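You operate a simulated robot arm through the tools that you are given. There is no shell and no other tool. Be economical: measure what you need, move in short steps, check, and stop when the job is done.

Carry out the task below with a simulated robot arm. There is one attempt and no reset: what you move stays moved.

TASK
Stack the bag labelled "Screws" from the assembly bench top on top of the bag marked "Nuts".
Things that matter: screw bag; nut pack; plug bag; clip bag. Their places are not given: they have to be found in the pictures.

It is judged by the outcome, as a careful person would: the job done as asked, and still so three seconds after it is handed in. It fails if anything else is knocked over, pushed out of place, dropped, spilled or broken.

THE ROBOT
A 6-joint arm with a two-finger parallel gripper, fixed in place. Base frame: the origin is at the foot of the arm, x ahead of it, y to its left, z up; the work surface is at about z = 0. Lengths are in cm, angles in degrees, forces in N, time in s.
With the tool pointing down near the work surface it reaches from about 18 to 46 cm from the base axis. Its first joint turns from -70.0 to 70.0 degrees. Payload 1.9 kg.
Tool frame: the origin (TCP) lies between the finger pads and is the grasp point; the fingertips stand 2.3 cm ahead of it; z points along the fingers, y is the line along which they close. The gripper opens to 9.4 cm. The fingers are 3.8 cm wide and 1 cm thick; the gripper's body (5.4 by 9.6 cm) begins 3.9 cm behind the TCP.
Orientation is told as [roll, pitch, yaw] about the base's x, y, z axes, in that order, counted from this pose: with the fingers straight down and closing along the base's y, the tool's x points along the base's -x, its y along +y and its z along -z.

THE INTERFACE
- The arm moves only by the tool send_rows. Its argument "targets" is text: rows parted by semicolons, each of 7 numbers parted by spaces: the shift along the tool's x, y, z in mm, then the turn, a rotation vector about the tool's x, y, z in degrees, then the gripper command, from -1 (fully open) to 1 (shut), values between in proportion. In form: tx ty tz wx wy wz gripper; .... A call has 1 to 10 rows; each row shifts and turns the commanded pose from where the row before left it, along the tool's axes as they then stand. A row lasts 0.2 s, in which the tool goes at most 5 cm and 8.6 degrees; a call with a longer step from one row to the next is refused whole, and so is a gripper value outside its range. A pose out of reach is approached as far as the arm can. The call stops where the force on the tool passes 40 N (or 10 N more than at its start, if that is more) or the arm is blocked; 0.2 s more then pass. The fingers move at their own pace (about 10.8 cm/s each) and stop on an object; they squeeze with about 28 N. The grip force told is the motor's: it shows also when the fingers shut on nothing. Time passes only in rows, and 0.2 s behind the last, so rows that do not move let the fingers close. It gives the time, the measured TCP pose, the force on the tool (base axes), the opening and the grip force at its end, in the units of the frame above (readings bear some noise), and new pictures: "views" is both (left out), scene, wrist or none.
- Cameras (640 x 400 px; columns grow to the right, rows downward): "scene" is fixed at [6.13, 31.6, 43.28]; the picture's right is [-0.70, -0.71, 0.00], its down [-0.42, 0.42, -0.80] and it looks along [0.57, -0.57, -0.59] (base axes); focal length 303 px, centre (320, 200). "wrist" rides on the gripper at [-3.9, 0, -4.4] in the tool frame; the picture's right is [0.00, -1.00, 0.00], its down [0.97, 0.00, -0.24] and it looks along [0.24, 0.00, 0.97] (tool axes); focal length 218 px, centre (320, 200).
- point_at(camera, pixels): for up to 12 pixels [column, row] of the newest picture of that camera ("zoom" is the newest enlarged one), the place [x, y, z] in the base frame of the surface seen there, good to about 0.2 cm, but the place of the scene camera against the robot may be out by one fixed shift of up to 1.2 cm in any direction. No time passes.
- zoom(camera, box): a new picture of the part [left, top, right, bottom] of that camera's present view, enlarged. No time passes.
- sign_off(): hands the job in; it is judged then, once.

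Work in short steps. Measure before you move; look again where a grasp or a placing could have gone wrong, and mend it. You have 60 turns and 120 pictures in all, those below and enlarged ones among them. Open the gripper and draw the arm clear of the work before you hand the job in, unless the task says otherwise; then end with one line.

The tools are called after "Call:" as a command line: name --argument value ..., lists and objects as JSON in quotes. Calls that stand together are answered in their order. send_rows: Moves the arm, as the interface text tells. Its arguments: {"type":"object","properties":{"targets":{"type":"string"},"views":{"type":"string","enum":["both","scene","wrist","none"]}},"required":["targets"]} The other tools are called the same way: point_at (camera, pixels) gives the place of the surface under pixels of a picture; zoom (camera, box) takes an enlarged picture of a part of a camera's view; sign_off () hands the job in.

At the start:

```text
clock: 0.0
eef_pos: [31.93, 6.24, 24.82]
tcp_rot: [0.0, 0.0, 0.0]
ft_force: [0.4, -0.1, 0.1]
gripper_width: 9.4
finger_force: 0.0
```

scene: 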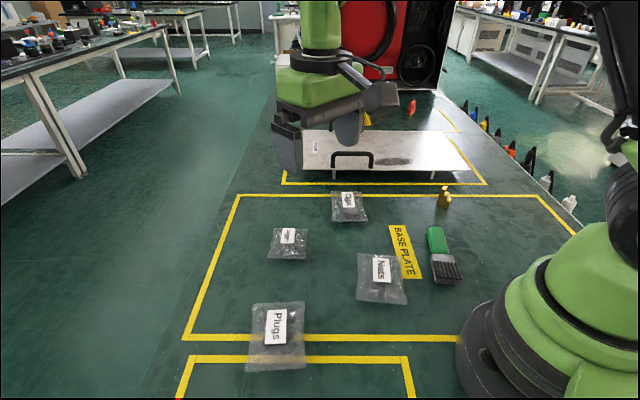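
wrist: 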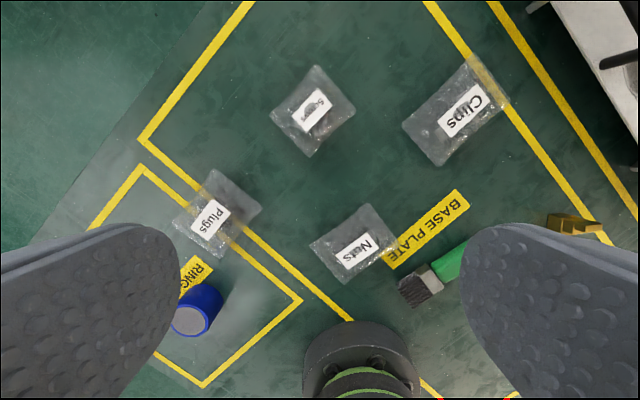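

The wrist view shows four bags: small one at (313,110) is probably Screws, Nuts at (354,243), Plugs (216,214), Clips (460,110). I check the labels and measure.

Call:
zoom --camera "wrist" --box '[250, 50, 410, 150]'

Call:
zoom --camera "scene" --box '[230, 180, 430, 310]'

Call:
point_at --camera "wrist" --pixels '[[313, 110], [316, 66], [355, 106], [312, 157], [271, 110], [354, 243], [370, 204], [398, 252], [335, 283], [310, 243], [300, 200], [400, 180]]'

```text
4.00 times, centred on (330, 100) of wrist
```

zoom: 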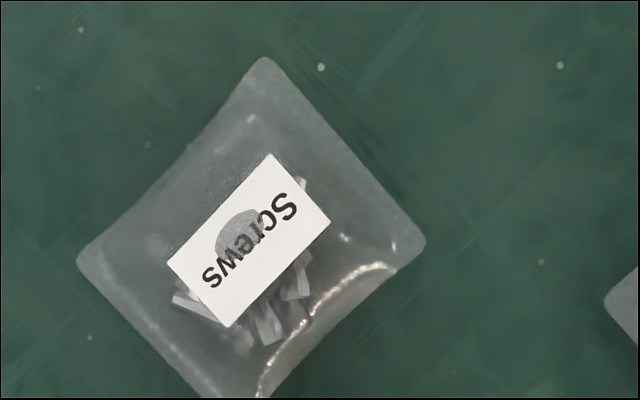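

```text
3.08 times, centred on (330, 245) of scene
```

zoom: 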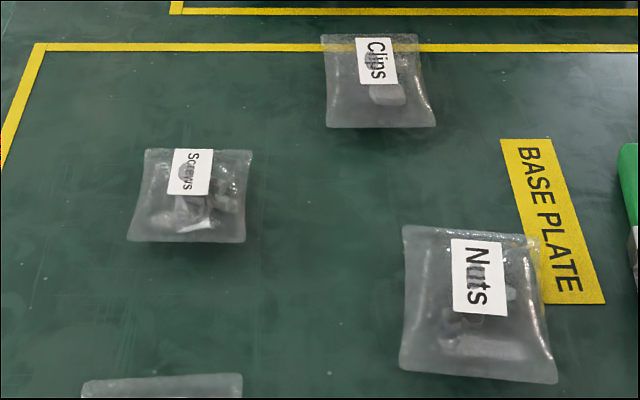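

```text
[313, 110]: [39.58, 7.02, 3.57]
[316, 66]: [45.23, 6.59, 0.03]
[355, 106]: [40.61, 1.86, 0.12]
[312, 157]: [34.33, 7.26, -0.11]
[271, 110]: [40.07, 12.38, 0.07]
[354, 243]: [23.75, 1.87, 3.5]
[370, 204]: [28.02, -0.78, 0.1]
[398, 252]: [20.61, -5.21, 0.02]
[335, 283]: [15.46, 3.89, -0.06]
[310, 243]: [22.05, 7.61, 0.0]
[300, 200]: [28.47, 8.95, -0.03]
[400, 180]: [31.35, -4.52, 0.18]
```

Screws bag confirmed. I measure the outlines just inside the edges.

Call:
point_at --camera "wrist" --pixels '[[316, 70], [351, 111], [312, 150], [275, 114], [335, 90], [293, 92], [293, 132], [332, 132], [330, 115], [310, 130], [320, 100], [300, 112]]'

Call:
point_at --camera "wrist" --pixels '[[368, 209], [392, 253], [337, 278], [315, 243], [382, 230], [340, 222], [325, 262], [365, 266], [345, 235], [360, 250], [354, 243], [374, 236]]'

Call:
zoom --camera "wrist" --box '[290, 190, 430, 290]'

```text
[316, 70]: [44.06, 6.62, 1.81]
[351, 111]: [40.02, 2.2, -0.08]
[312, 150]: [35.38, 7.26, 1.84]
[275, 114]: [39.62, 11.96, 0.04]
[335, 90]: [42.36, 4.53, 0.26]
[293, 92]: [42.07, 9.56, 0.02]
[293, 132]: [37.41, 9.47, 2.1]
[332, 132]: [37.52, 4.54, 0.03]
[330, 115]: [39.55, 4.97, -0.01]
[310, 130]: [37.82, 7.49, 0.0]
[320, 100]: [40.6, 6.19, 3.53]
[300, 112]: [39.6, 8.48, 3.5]
```

```text
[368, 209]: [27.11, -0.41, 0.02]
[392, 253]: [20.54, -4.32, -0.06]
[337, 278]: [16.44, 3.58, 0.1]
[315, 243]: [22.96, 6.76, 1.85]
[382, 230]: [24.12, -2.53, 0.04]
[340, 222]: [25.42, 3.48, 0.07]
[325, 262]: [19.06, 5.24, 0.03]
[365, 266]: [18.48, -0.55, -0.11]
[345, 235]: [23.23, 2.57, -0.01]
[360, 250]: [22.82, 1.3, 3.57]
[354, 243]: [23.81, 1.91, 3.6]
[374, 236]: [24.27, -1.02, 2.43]
```

```text
4.00 times, centred on (360, 240) of wrist
```

zoom: 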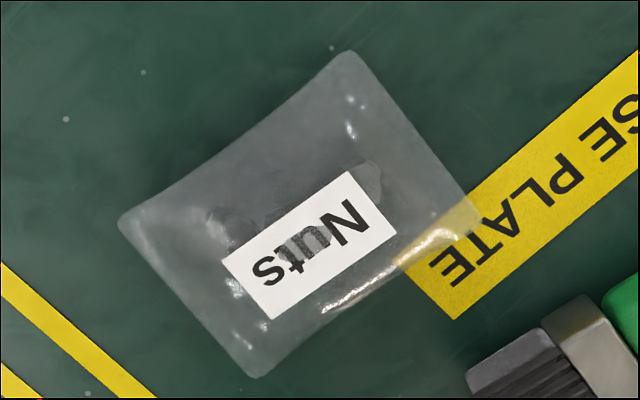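

The rim of the screw bag lies at z≈1.85: centre about (39.55, 6.96), short side 6.75 cm along 45°. The Nuts bag centres at about (22.6, 1.4), turned to 38°, top z≈3.6. I go above the screws bag and yaw -45.

Call:
send_rows --targets "-19 1.8 30 0 0 0 -1;-19 1.8 30 0 0 0 -1;-19 1.8 30 0 0 0 -1;-19.2 1.8 28 0 0 0 -1;0 0 0 0 0 7.5 -1;0 0 0 0 0 7.5 -1;0 0 0 0 0 7.5 -1;0 0 0 0 0 7.5 -1;0 0 0 0 0 7.5 -1;0 0 0 0 0 7.5 -1"

```text
clock: 2.2
eef_pos: [39.48, 6.95, 13.03]
tcp_rot: [0.1, 0.0, -45.2]
ft_force: [-0.4, 0.2, -0.5]
gripper_width: 9.43
finger_force: 0.1
```

scene: 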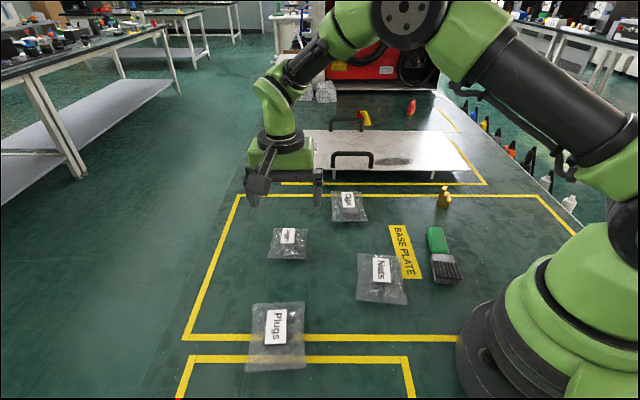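
wrist: 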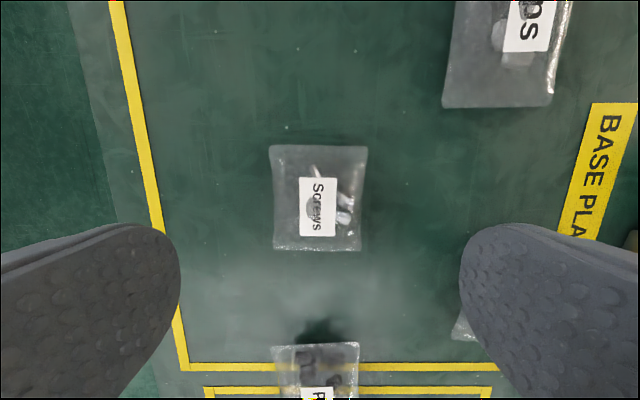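

The bag is centred between the fingers at (318,198), sides aligned. I descend 102 mm to TCP z≈2.8.

Call:
send_rows --targets "0 0 30 0 0 0 -1;0 0 30 0 0 0 -1;0 0 22 0 0 0 -1;0 0 12 0 0 0 -1;0 0 8 0 0 0 -1"

```text
clock: 3.4
eef_pos: [39.56, 7.06, 2.74]
tcp_rot: [0.0, 0.0, -44.9]
ft_force: [-0.6, -0.7, 0.3]
gripper_width: 9.39
finger_force: 0.1
```

scene: 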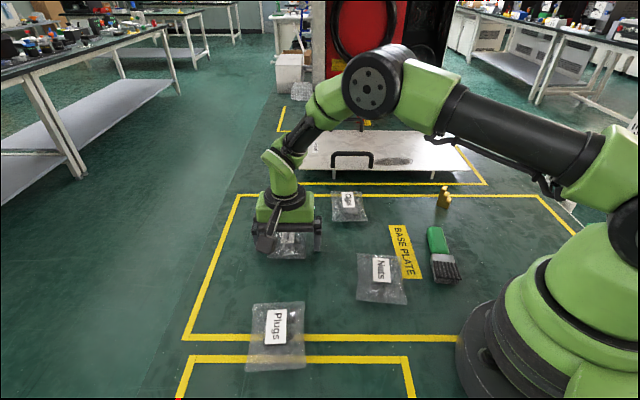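
wrist: 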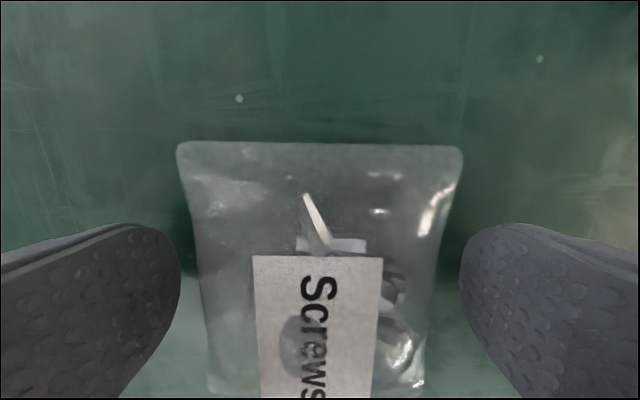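

The bag lies between the pads; I close.

Call:
send_rows --targets "0 0 0 0 0 0 1;0 0 0 0 0 0 1;0 0 0 0 0 0 1;0 0 0 0 0 0 1"

```text
clock: 4.4
eef_pos: [39.69, 6.97, 2.8]
tcp_rot: [0.0, 0.0, -45.0]
ft_force: [0.2, 1.2, 5.3]
gripper_width: 6.3
finger_force: 28.4
```

scene: 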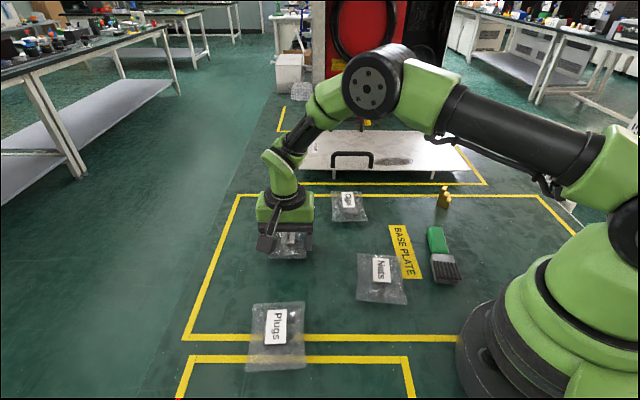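
wrist: 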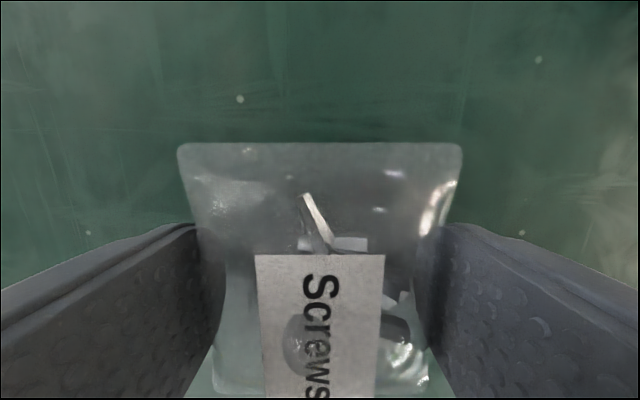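

Held at 6.3 cm. I lift 12 cm gently.

Call:
send_rows --targets "0 0 -10 0 0 0 1;0 0 -20 0 0 0 1;0 0 -30 0 0 0 1;0 0 -30 0 0 0 1;0 0 -30 0 0 0 1;0 0 0 0 0 0 1"

```text
clock: 5.8
eef_pos: [39.35, 6.81, 14.86]
tcp_rot: [-0.1, 0.0, -45.0]
ft_force: [0.3, -0.4, -1.6]
gripper_width: 6.06
finger_force: 28.0
```

scene: 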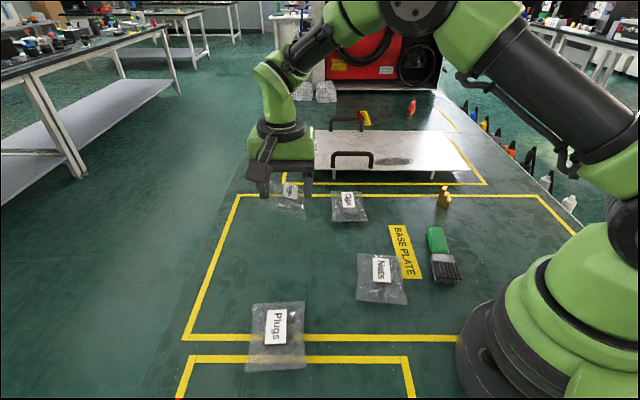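
wrist: 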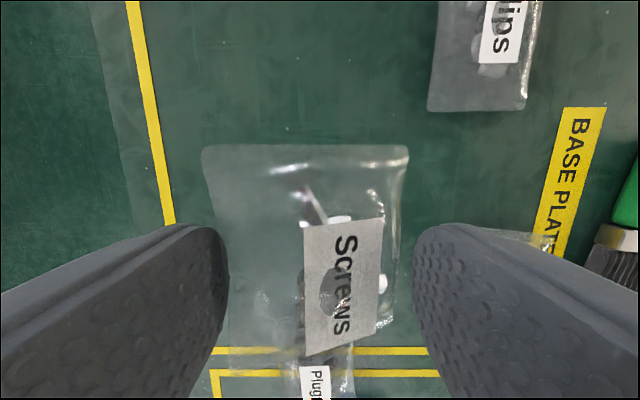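

The bag looks tilted in the grip (wrist (340,270)); I look closer.

Call:
zoom --camera "scene" --box '[235, 140, 345, 225]'

Call:
point_at --camera "wrist" --pixels '[[310, 240], [375, 230], [315, 345], [372, 325], [340, 285], [212, 152], [400, 155], [225, 360], [400, 320]]'

```text
4.71 times, centred on (290, 182) of scene
```

zoom: 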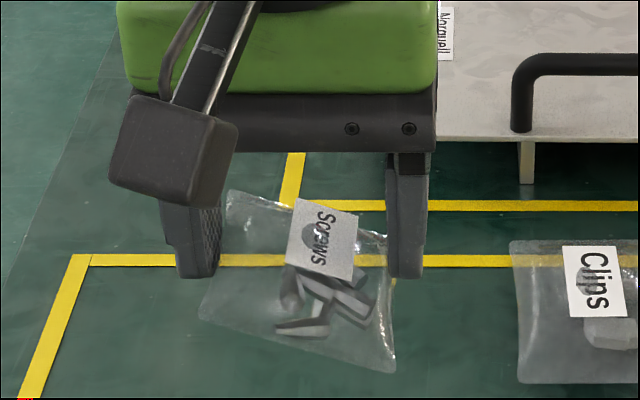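

```text
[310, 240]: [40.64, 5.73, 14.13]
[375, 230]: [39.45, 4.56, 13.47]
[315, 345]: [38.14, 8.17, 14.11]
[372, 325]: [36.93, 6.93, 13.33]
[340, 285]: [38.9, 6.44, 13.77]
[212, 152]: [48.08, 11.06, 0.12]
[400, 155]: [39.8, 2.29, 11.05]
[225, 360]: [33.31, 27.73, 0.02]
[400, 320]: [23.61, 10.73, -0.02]
```

It has slipped ~1.8 cm and tilts ~21°. I check whether it is still slipping with a still row.

Call:
send_rows --targets "0 0 0 0 0 0 1" --views "wrist"

Call:
point_at --camera "wrist" --pixels '[[310, 240], [375, 230], [315, 345], [372, 325], [340, 285]]'

```text
clock: 6.2
eef_pos: [39.31, 6.69, 14.77]
tcp_rot: [0.0, 0.0, -45.0]
ft_force: [-0.6, 0.6, -1.0]
gripper_width: 6.08
finger_force: 27.7
```

wrist: 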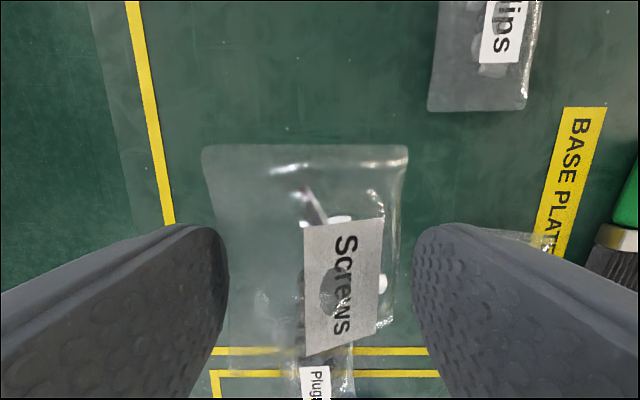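

```text
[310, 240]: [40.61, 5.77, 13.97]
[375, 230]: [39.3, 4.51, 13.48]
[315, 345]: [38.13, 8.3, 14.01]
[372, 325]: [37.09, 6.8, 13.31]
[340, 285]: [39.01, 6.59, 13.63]
```

The hold is steady now. I carry it slowly toward the Nuts bag, half way, and check again.

Call:
send_rows --targets "4 -8 2 0 0 0 1;8 -15 3 0 0 0 1;8 -16 3 0 0 0 1;8 -16 3 0 0 0 1;8 -15 3 0 0 0 1;4 -8 2 0 0 0 1"

Call:
zoom --camera "scene" --box '[260, 140, 420, 240]'

```text
clock: 7.6
eef_pos: [31.21, 4.05, 13.14]
tcp_rot: [0.1, 0.1, -45.0]
ft_force: [0.3, -0.5, -0.8]
gripper_width: 6.07
finger_force: 28.3
```

scene: 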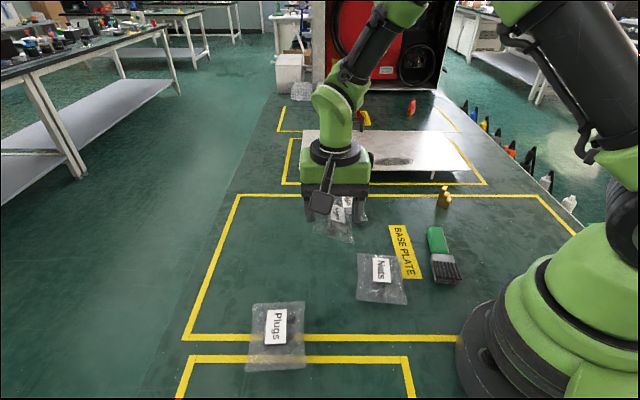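
wrist: 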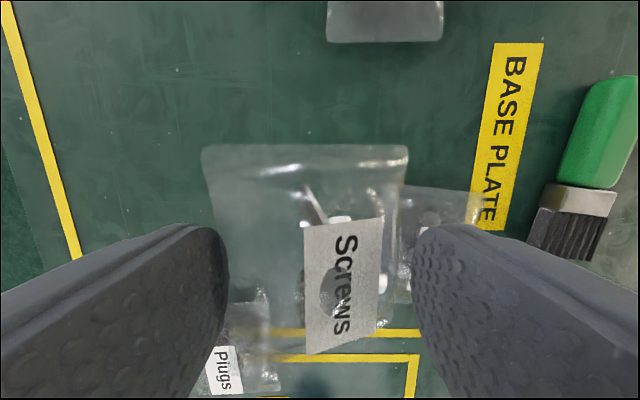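

```text
4.00 times, centred on (340, 190) of scene
```

zoom: 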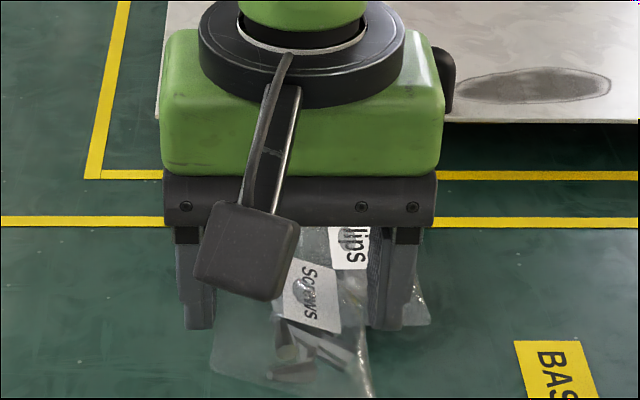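

Hold unchanged (label same pixels). I continue to over the Nuts bag, yaw 7° more, and tilt 21° about tool x to level the bag.

Call:
send_rows --targets "5 -8 0 0 0 0 1;9 -16 0 0 0 0 1;9 -16 0 0 0 0 1;9 -16 0 0 0 0 1;9.4 -15.8 0 0 0 0 1;0 0 0 0 0 3.5 1;0 0 0 0 0 3.5 1;0 0 0 7 0 0 1;0 0 0 7 0 0 1;0 0 0 7 0 0 1"

Call:
zoom --camera "scene" --box '[300, 190, 460, 310]'

Call:
point_at --camera "wrist" --pixels '[[310, 240], [375, 230], [315, 345], [372, 325], [340, 285]]'

```text
clock: 9.8
eef_pos: [23.28, 2.04, 13.31]
tcp_rot: [-21.1, -0.1, -52.0]
ft_force: [0.3, 0.3, -0.4]
gripper_width: 6.07
finger_force: 28.3
```

scene: 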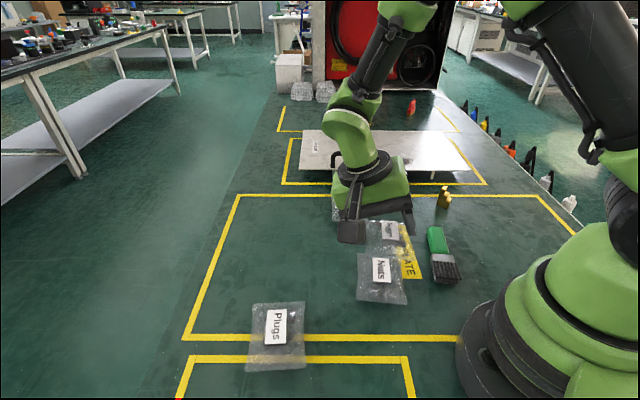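
wrist: 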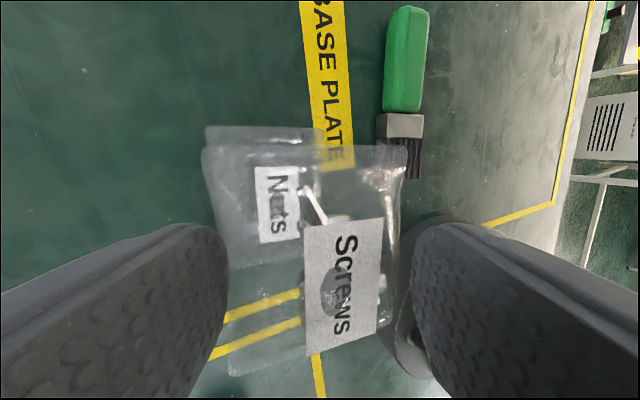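

```text
3.33 times, centred on (380, 250) of scene
```

zoom: 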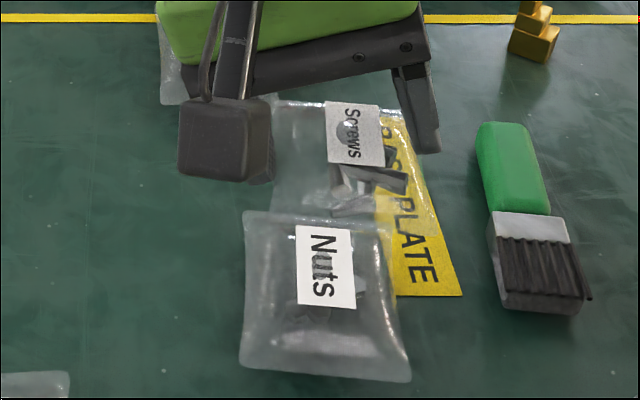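

```text
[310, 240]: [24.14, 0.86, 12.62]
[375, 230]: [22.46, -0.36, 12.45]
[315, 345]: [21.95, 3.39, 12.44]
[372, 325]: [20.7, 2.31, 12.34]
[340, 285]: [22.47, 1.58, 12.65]
```

Bag is level (label z≈12.5 all round), centre (22.35,1.55) versus Nuts (22.65,1.45). I correct slightly and descend ~46 mm vertically.

Call:
send_rows --targets "-0.65 4.5 10.6 0 0 0 1;-0.65 4.5 10.6 0 0 0 1;-0.65 4.5 10.6 0 0 0 1;-0.65 4.6 10.5 0 0 0 1;0 0 0 0 0 0 1"

Call:
zoom --camera "scene" --box '[300, 210, 460, 310]'

Call:
point_at --camera "wrist" --pixels '[[310, 240], [375, 230], [315, 345], [372, 325], [342, 284]]'

```text
clock: 11.0
eef_pos: [23.49, 1.94, 8.52]
tcp_rot: [-21.1, 0.0, -52.0]
ft_force: [0.7, 0.3, -1.0]
gripper_width: 6.08
finger_force: 27.8
```

scene: 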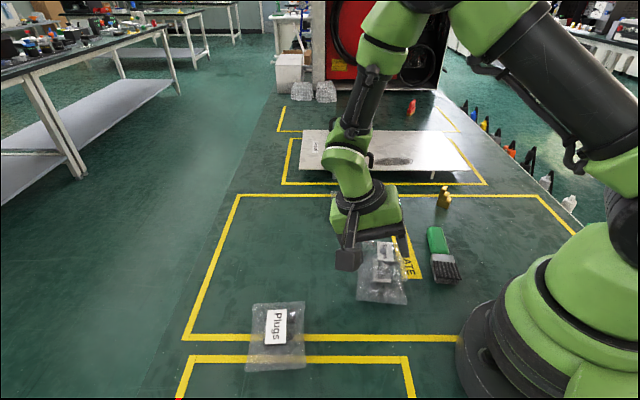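
wrist: 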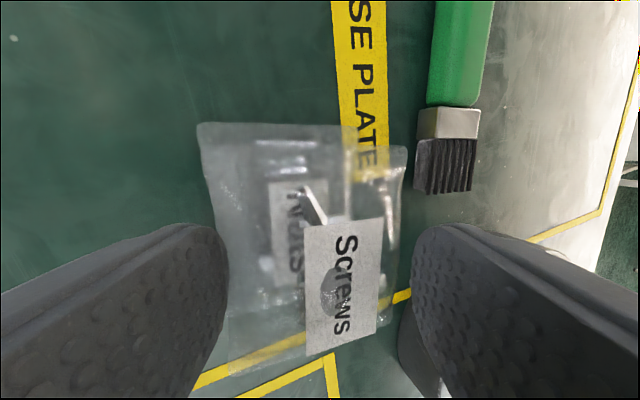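

```text
4.00 times, centred on (380, 260) of scene
```

zoom: 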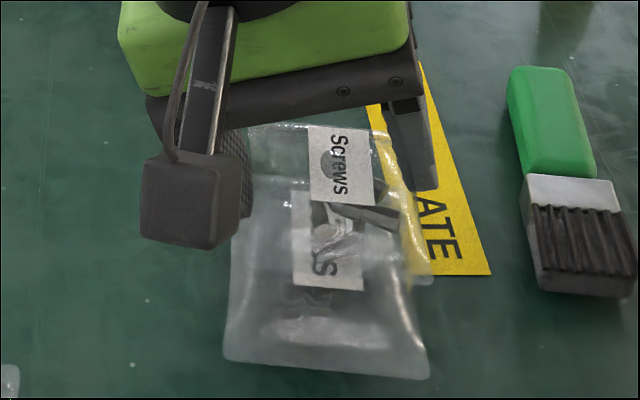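

```text
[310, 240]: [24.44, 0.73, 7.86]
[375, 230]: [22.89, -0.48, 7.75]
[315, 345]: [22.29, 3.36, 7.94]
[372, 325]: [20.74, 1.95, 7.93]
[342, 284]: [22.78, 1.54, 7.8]
```

Label at (22.7,1.45,7.85), so the bottom is ~0.6 cm above the Nuts top. I go down 6 mm in small steps and watch force.

Call:
send_rows --targets "0 0.72 1.87 0 0 0 1;0 0.72 1.87 0 0 0 1;0 0.72 1.87 0 0 0 1" --views "none"

```text
clock: 11.8
eef_pos: [23.54, 2.03, 7.93]
tcp_rot: [-21.0, 0.0, -52.0]
ft_force: [-0.2, -0.9, -1.1]
gripper_width: 6.06
finger_force: 27.9
```

Call:
send_rows --targets "0 0.54 1.4 0 0 0 1;0 0.54 1.4 0 0 0 1" --views "wrist"

Call:
point_at --camera "wrist" --pixels '[[310, 240], [375, 230], [315, 345], [372, 325], [342, 284]]'

```text
clock: 12.4
eef_pos: [23.55, 1.93, 7.71]
tcp_rot: [-21.0, 0.0, -52.0]
ft_force: [-3.9, 0.1, 21.9]
gripper_width: 6.08
finger_force: 28.1
```

wrist: 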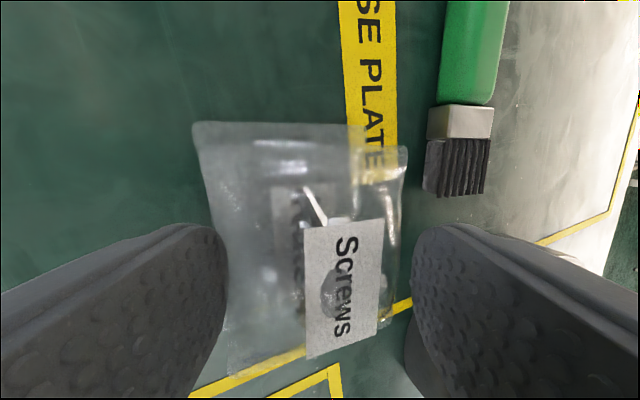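

```text
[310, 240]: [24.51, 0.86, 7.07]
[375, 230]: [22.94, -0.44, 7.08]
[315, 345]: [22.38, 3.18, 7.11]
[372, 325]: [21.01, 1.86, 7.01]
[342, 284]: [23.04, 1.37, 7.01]
```

Contact, bag level. I ease up ~1.5 mm, then open slowly.

Call:
send_rows --targets "0 -0.54 -1.4 0 0 0 1;0 0 0 0 0 0 -0.3;0 0 0 0 0 0 -0.4;0 0 0 0 0 0 -0.5;0 0 0 0 0 0 -0.65;0 0 0 0 0 0 -0.65"

Call:
zoom --camera "scene" --box '[300, 210, 460, 310]'

```text
clock: 13.8
eef_pos: [23.55, 1.95, 7.78]
tcp_rot: [-21.0, 0.0, -52.0]
ft_force: [0.3, -0.1, -0.7]
gripper_width: 7.77
finger_force: 0.0
```

scene: 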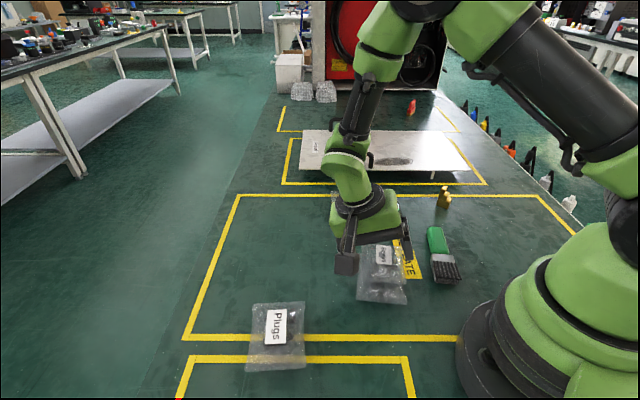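
wrist: 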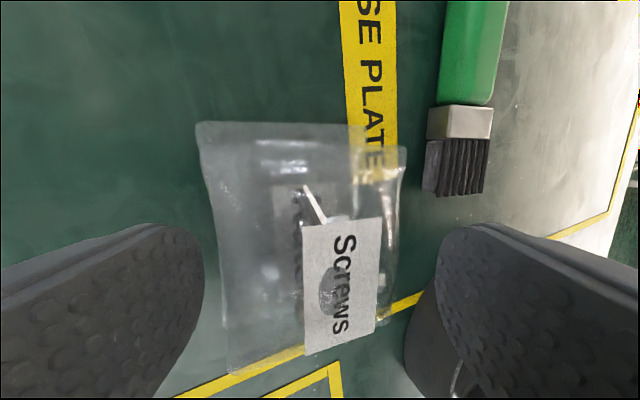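

```text
4.00 times, centred on (380, 260) of scene
```

zoom: 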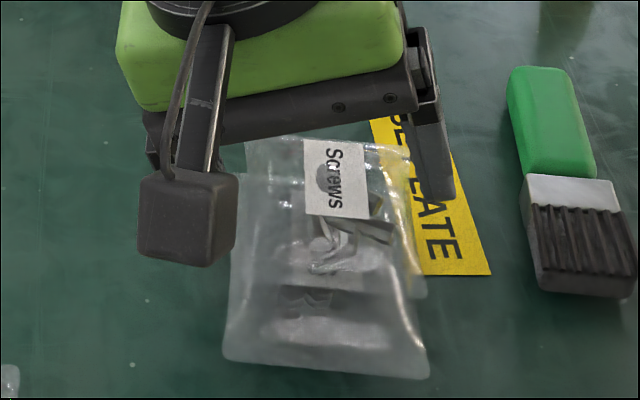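

Screws bag rests level on Nuts. I open fully and withdraw along the fingers, slowly first.

Call:
send_rows --targets "0 0 0 0 0 0 -0.8;0 0 -8 0 0 0 -0.8;0 0 -15 0 0 0 -0.8;0 0 -25 0 0 0 -0.8;0 0 -30 0 0 0 -0.8;0 0 -30 0 0 0 -1;0 0 0 -7 0 0 -1;0 0 0 -7 0 0 -1;0 0 0 -7 0 0 -1;-30 0 -20 0 0 0 -1"

Call:
zoom --camera "scene" --box '[300, 210, 460, 310]'

```text
clock: 16.0
eef_pos: [28.37, 2.03, 19.94]
tcp_rot: [0.1, 0.0, -51.9]
ft_force: [0.6, -0.9, 0.1]
gripper_width: 9.4
finger_force: 0.1
```

scene: 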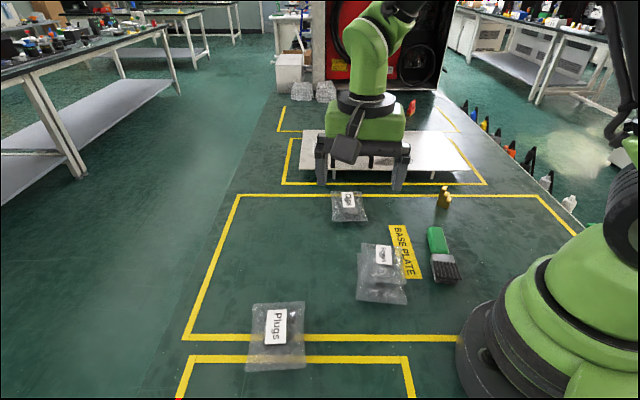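
wrist: 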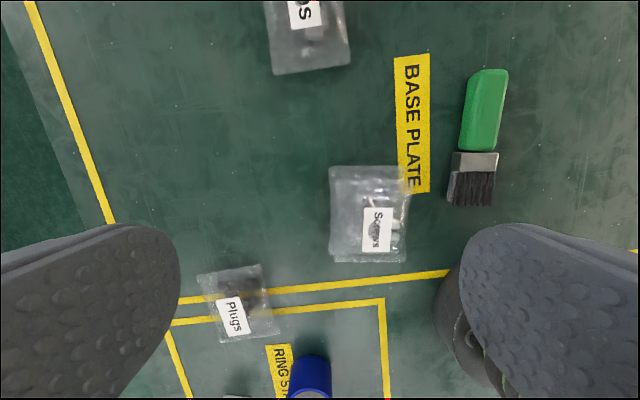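

```text
4.00 times, centred on (380, 260) of scene
```

zoom: 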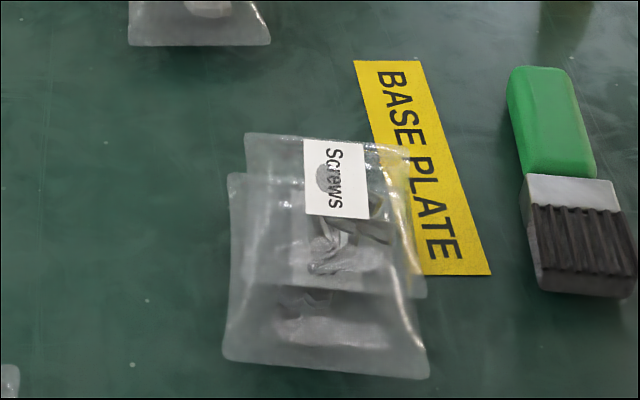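

The Screws bag rests level on the Nuts bag, the other items are where they were, and the arm is clear and open. Handing in.

Call:
sign_off

```text
The job is handed in.
```

The "Screws" bag is stacked level on top of the "Nuts" bag. The last pictures show nothing else moved, and I handed the job in with the gripper open and the arm clear.
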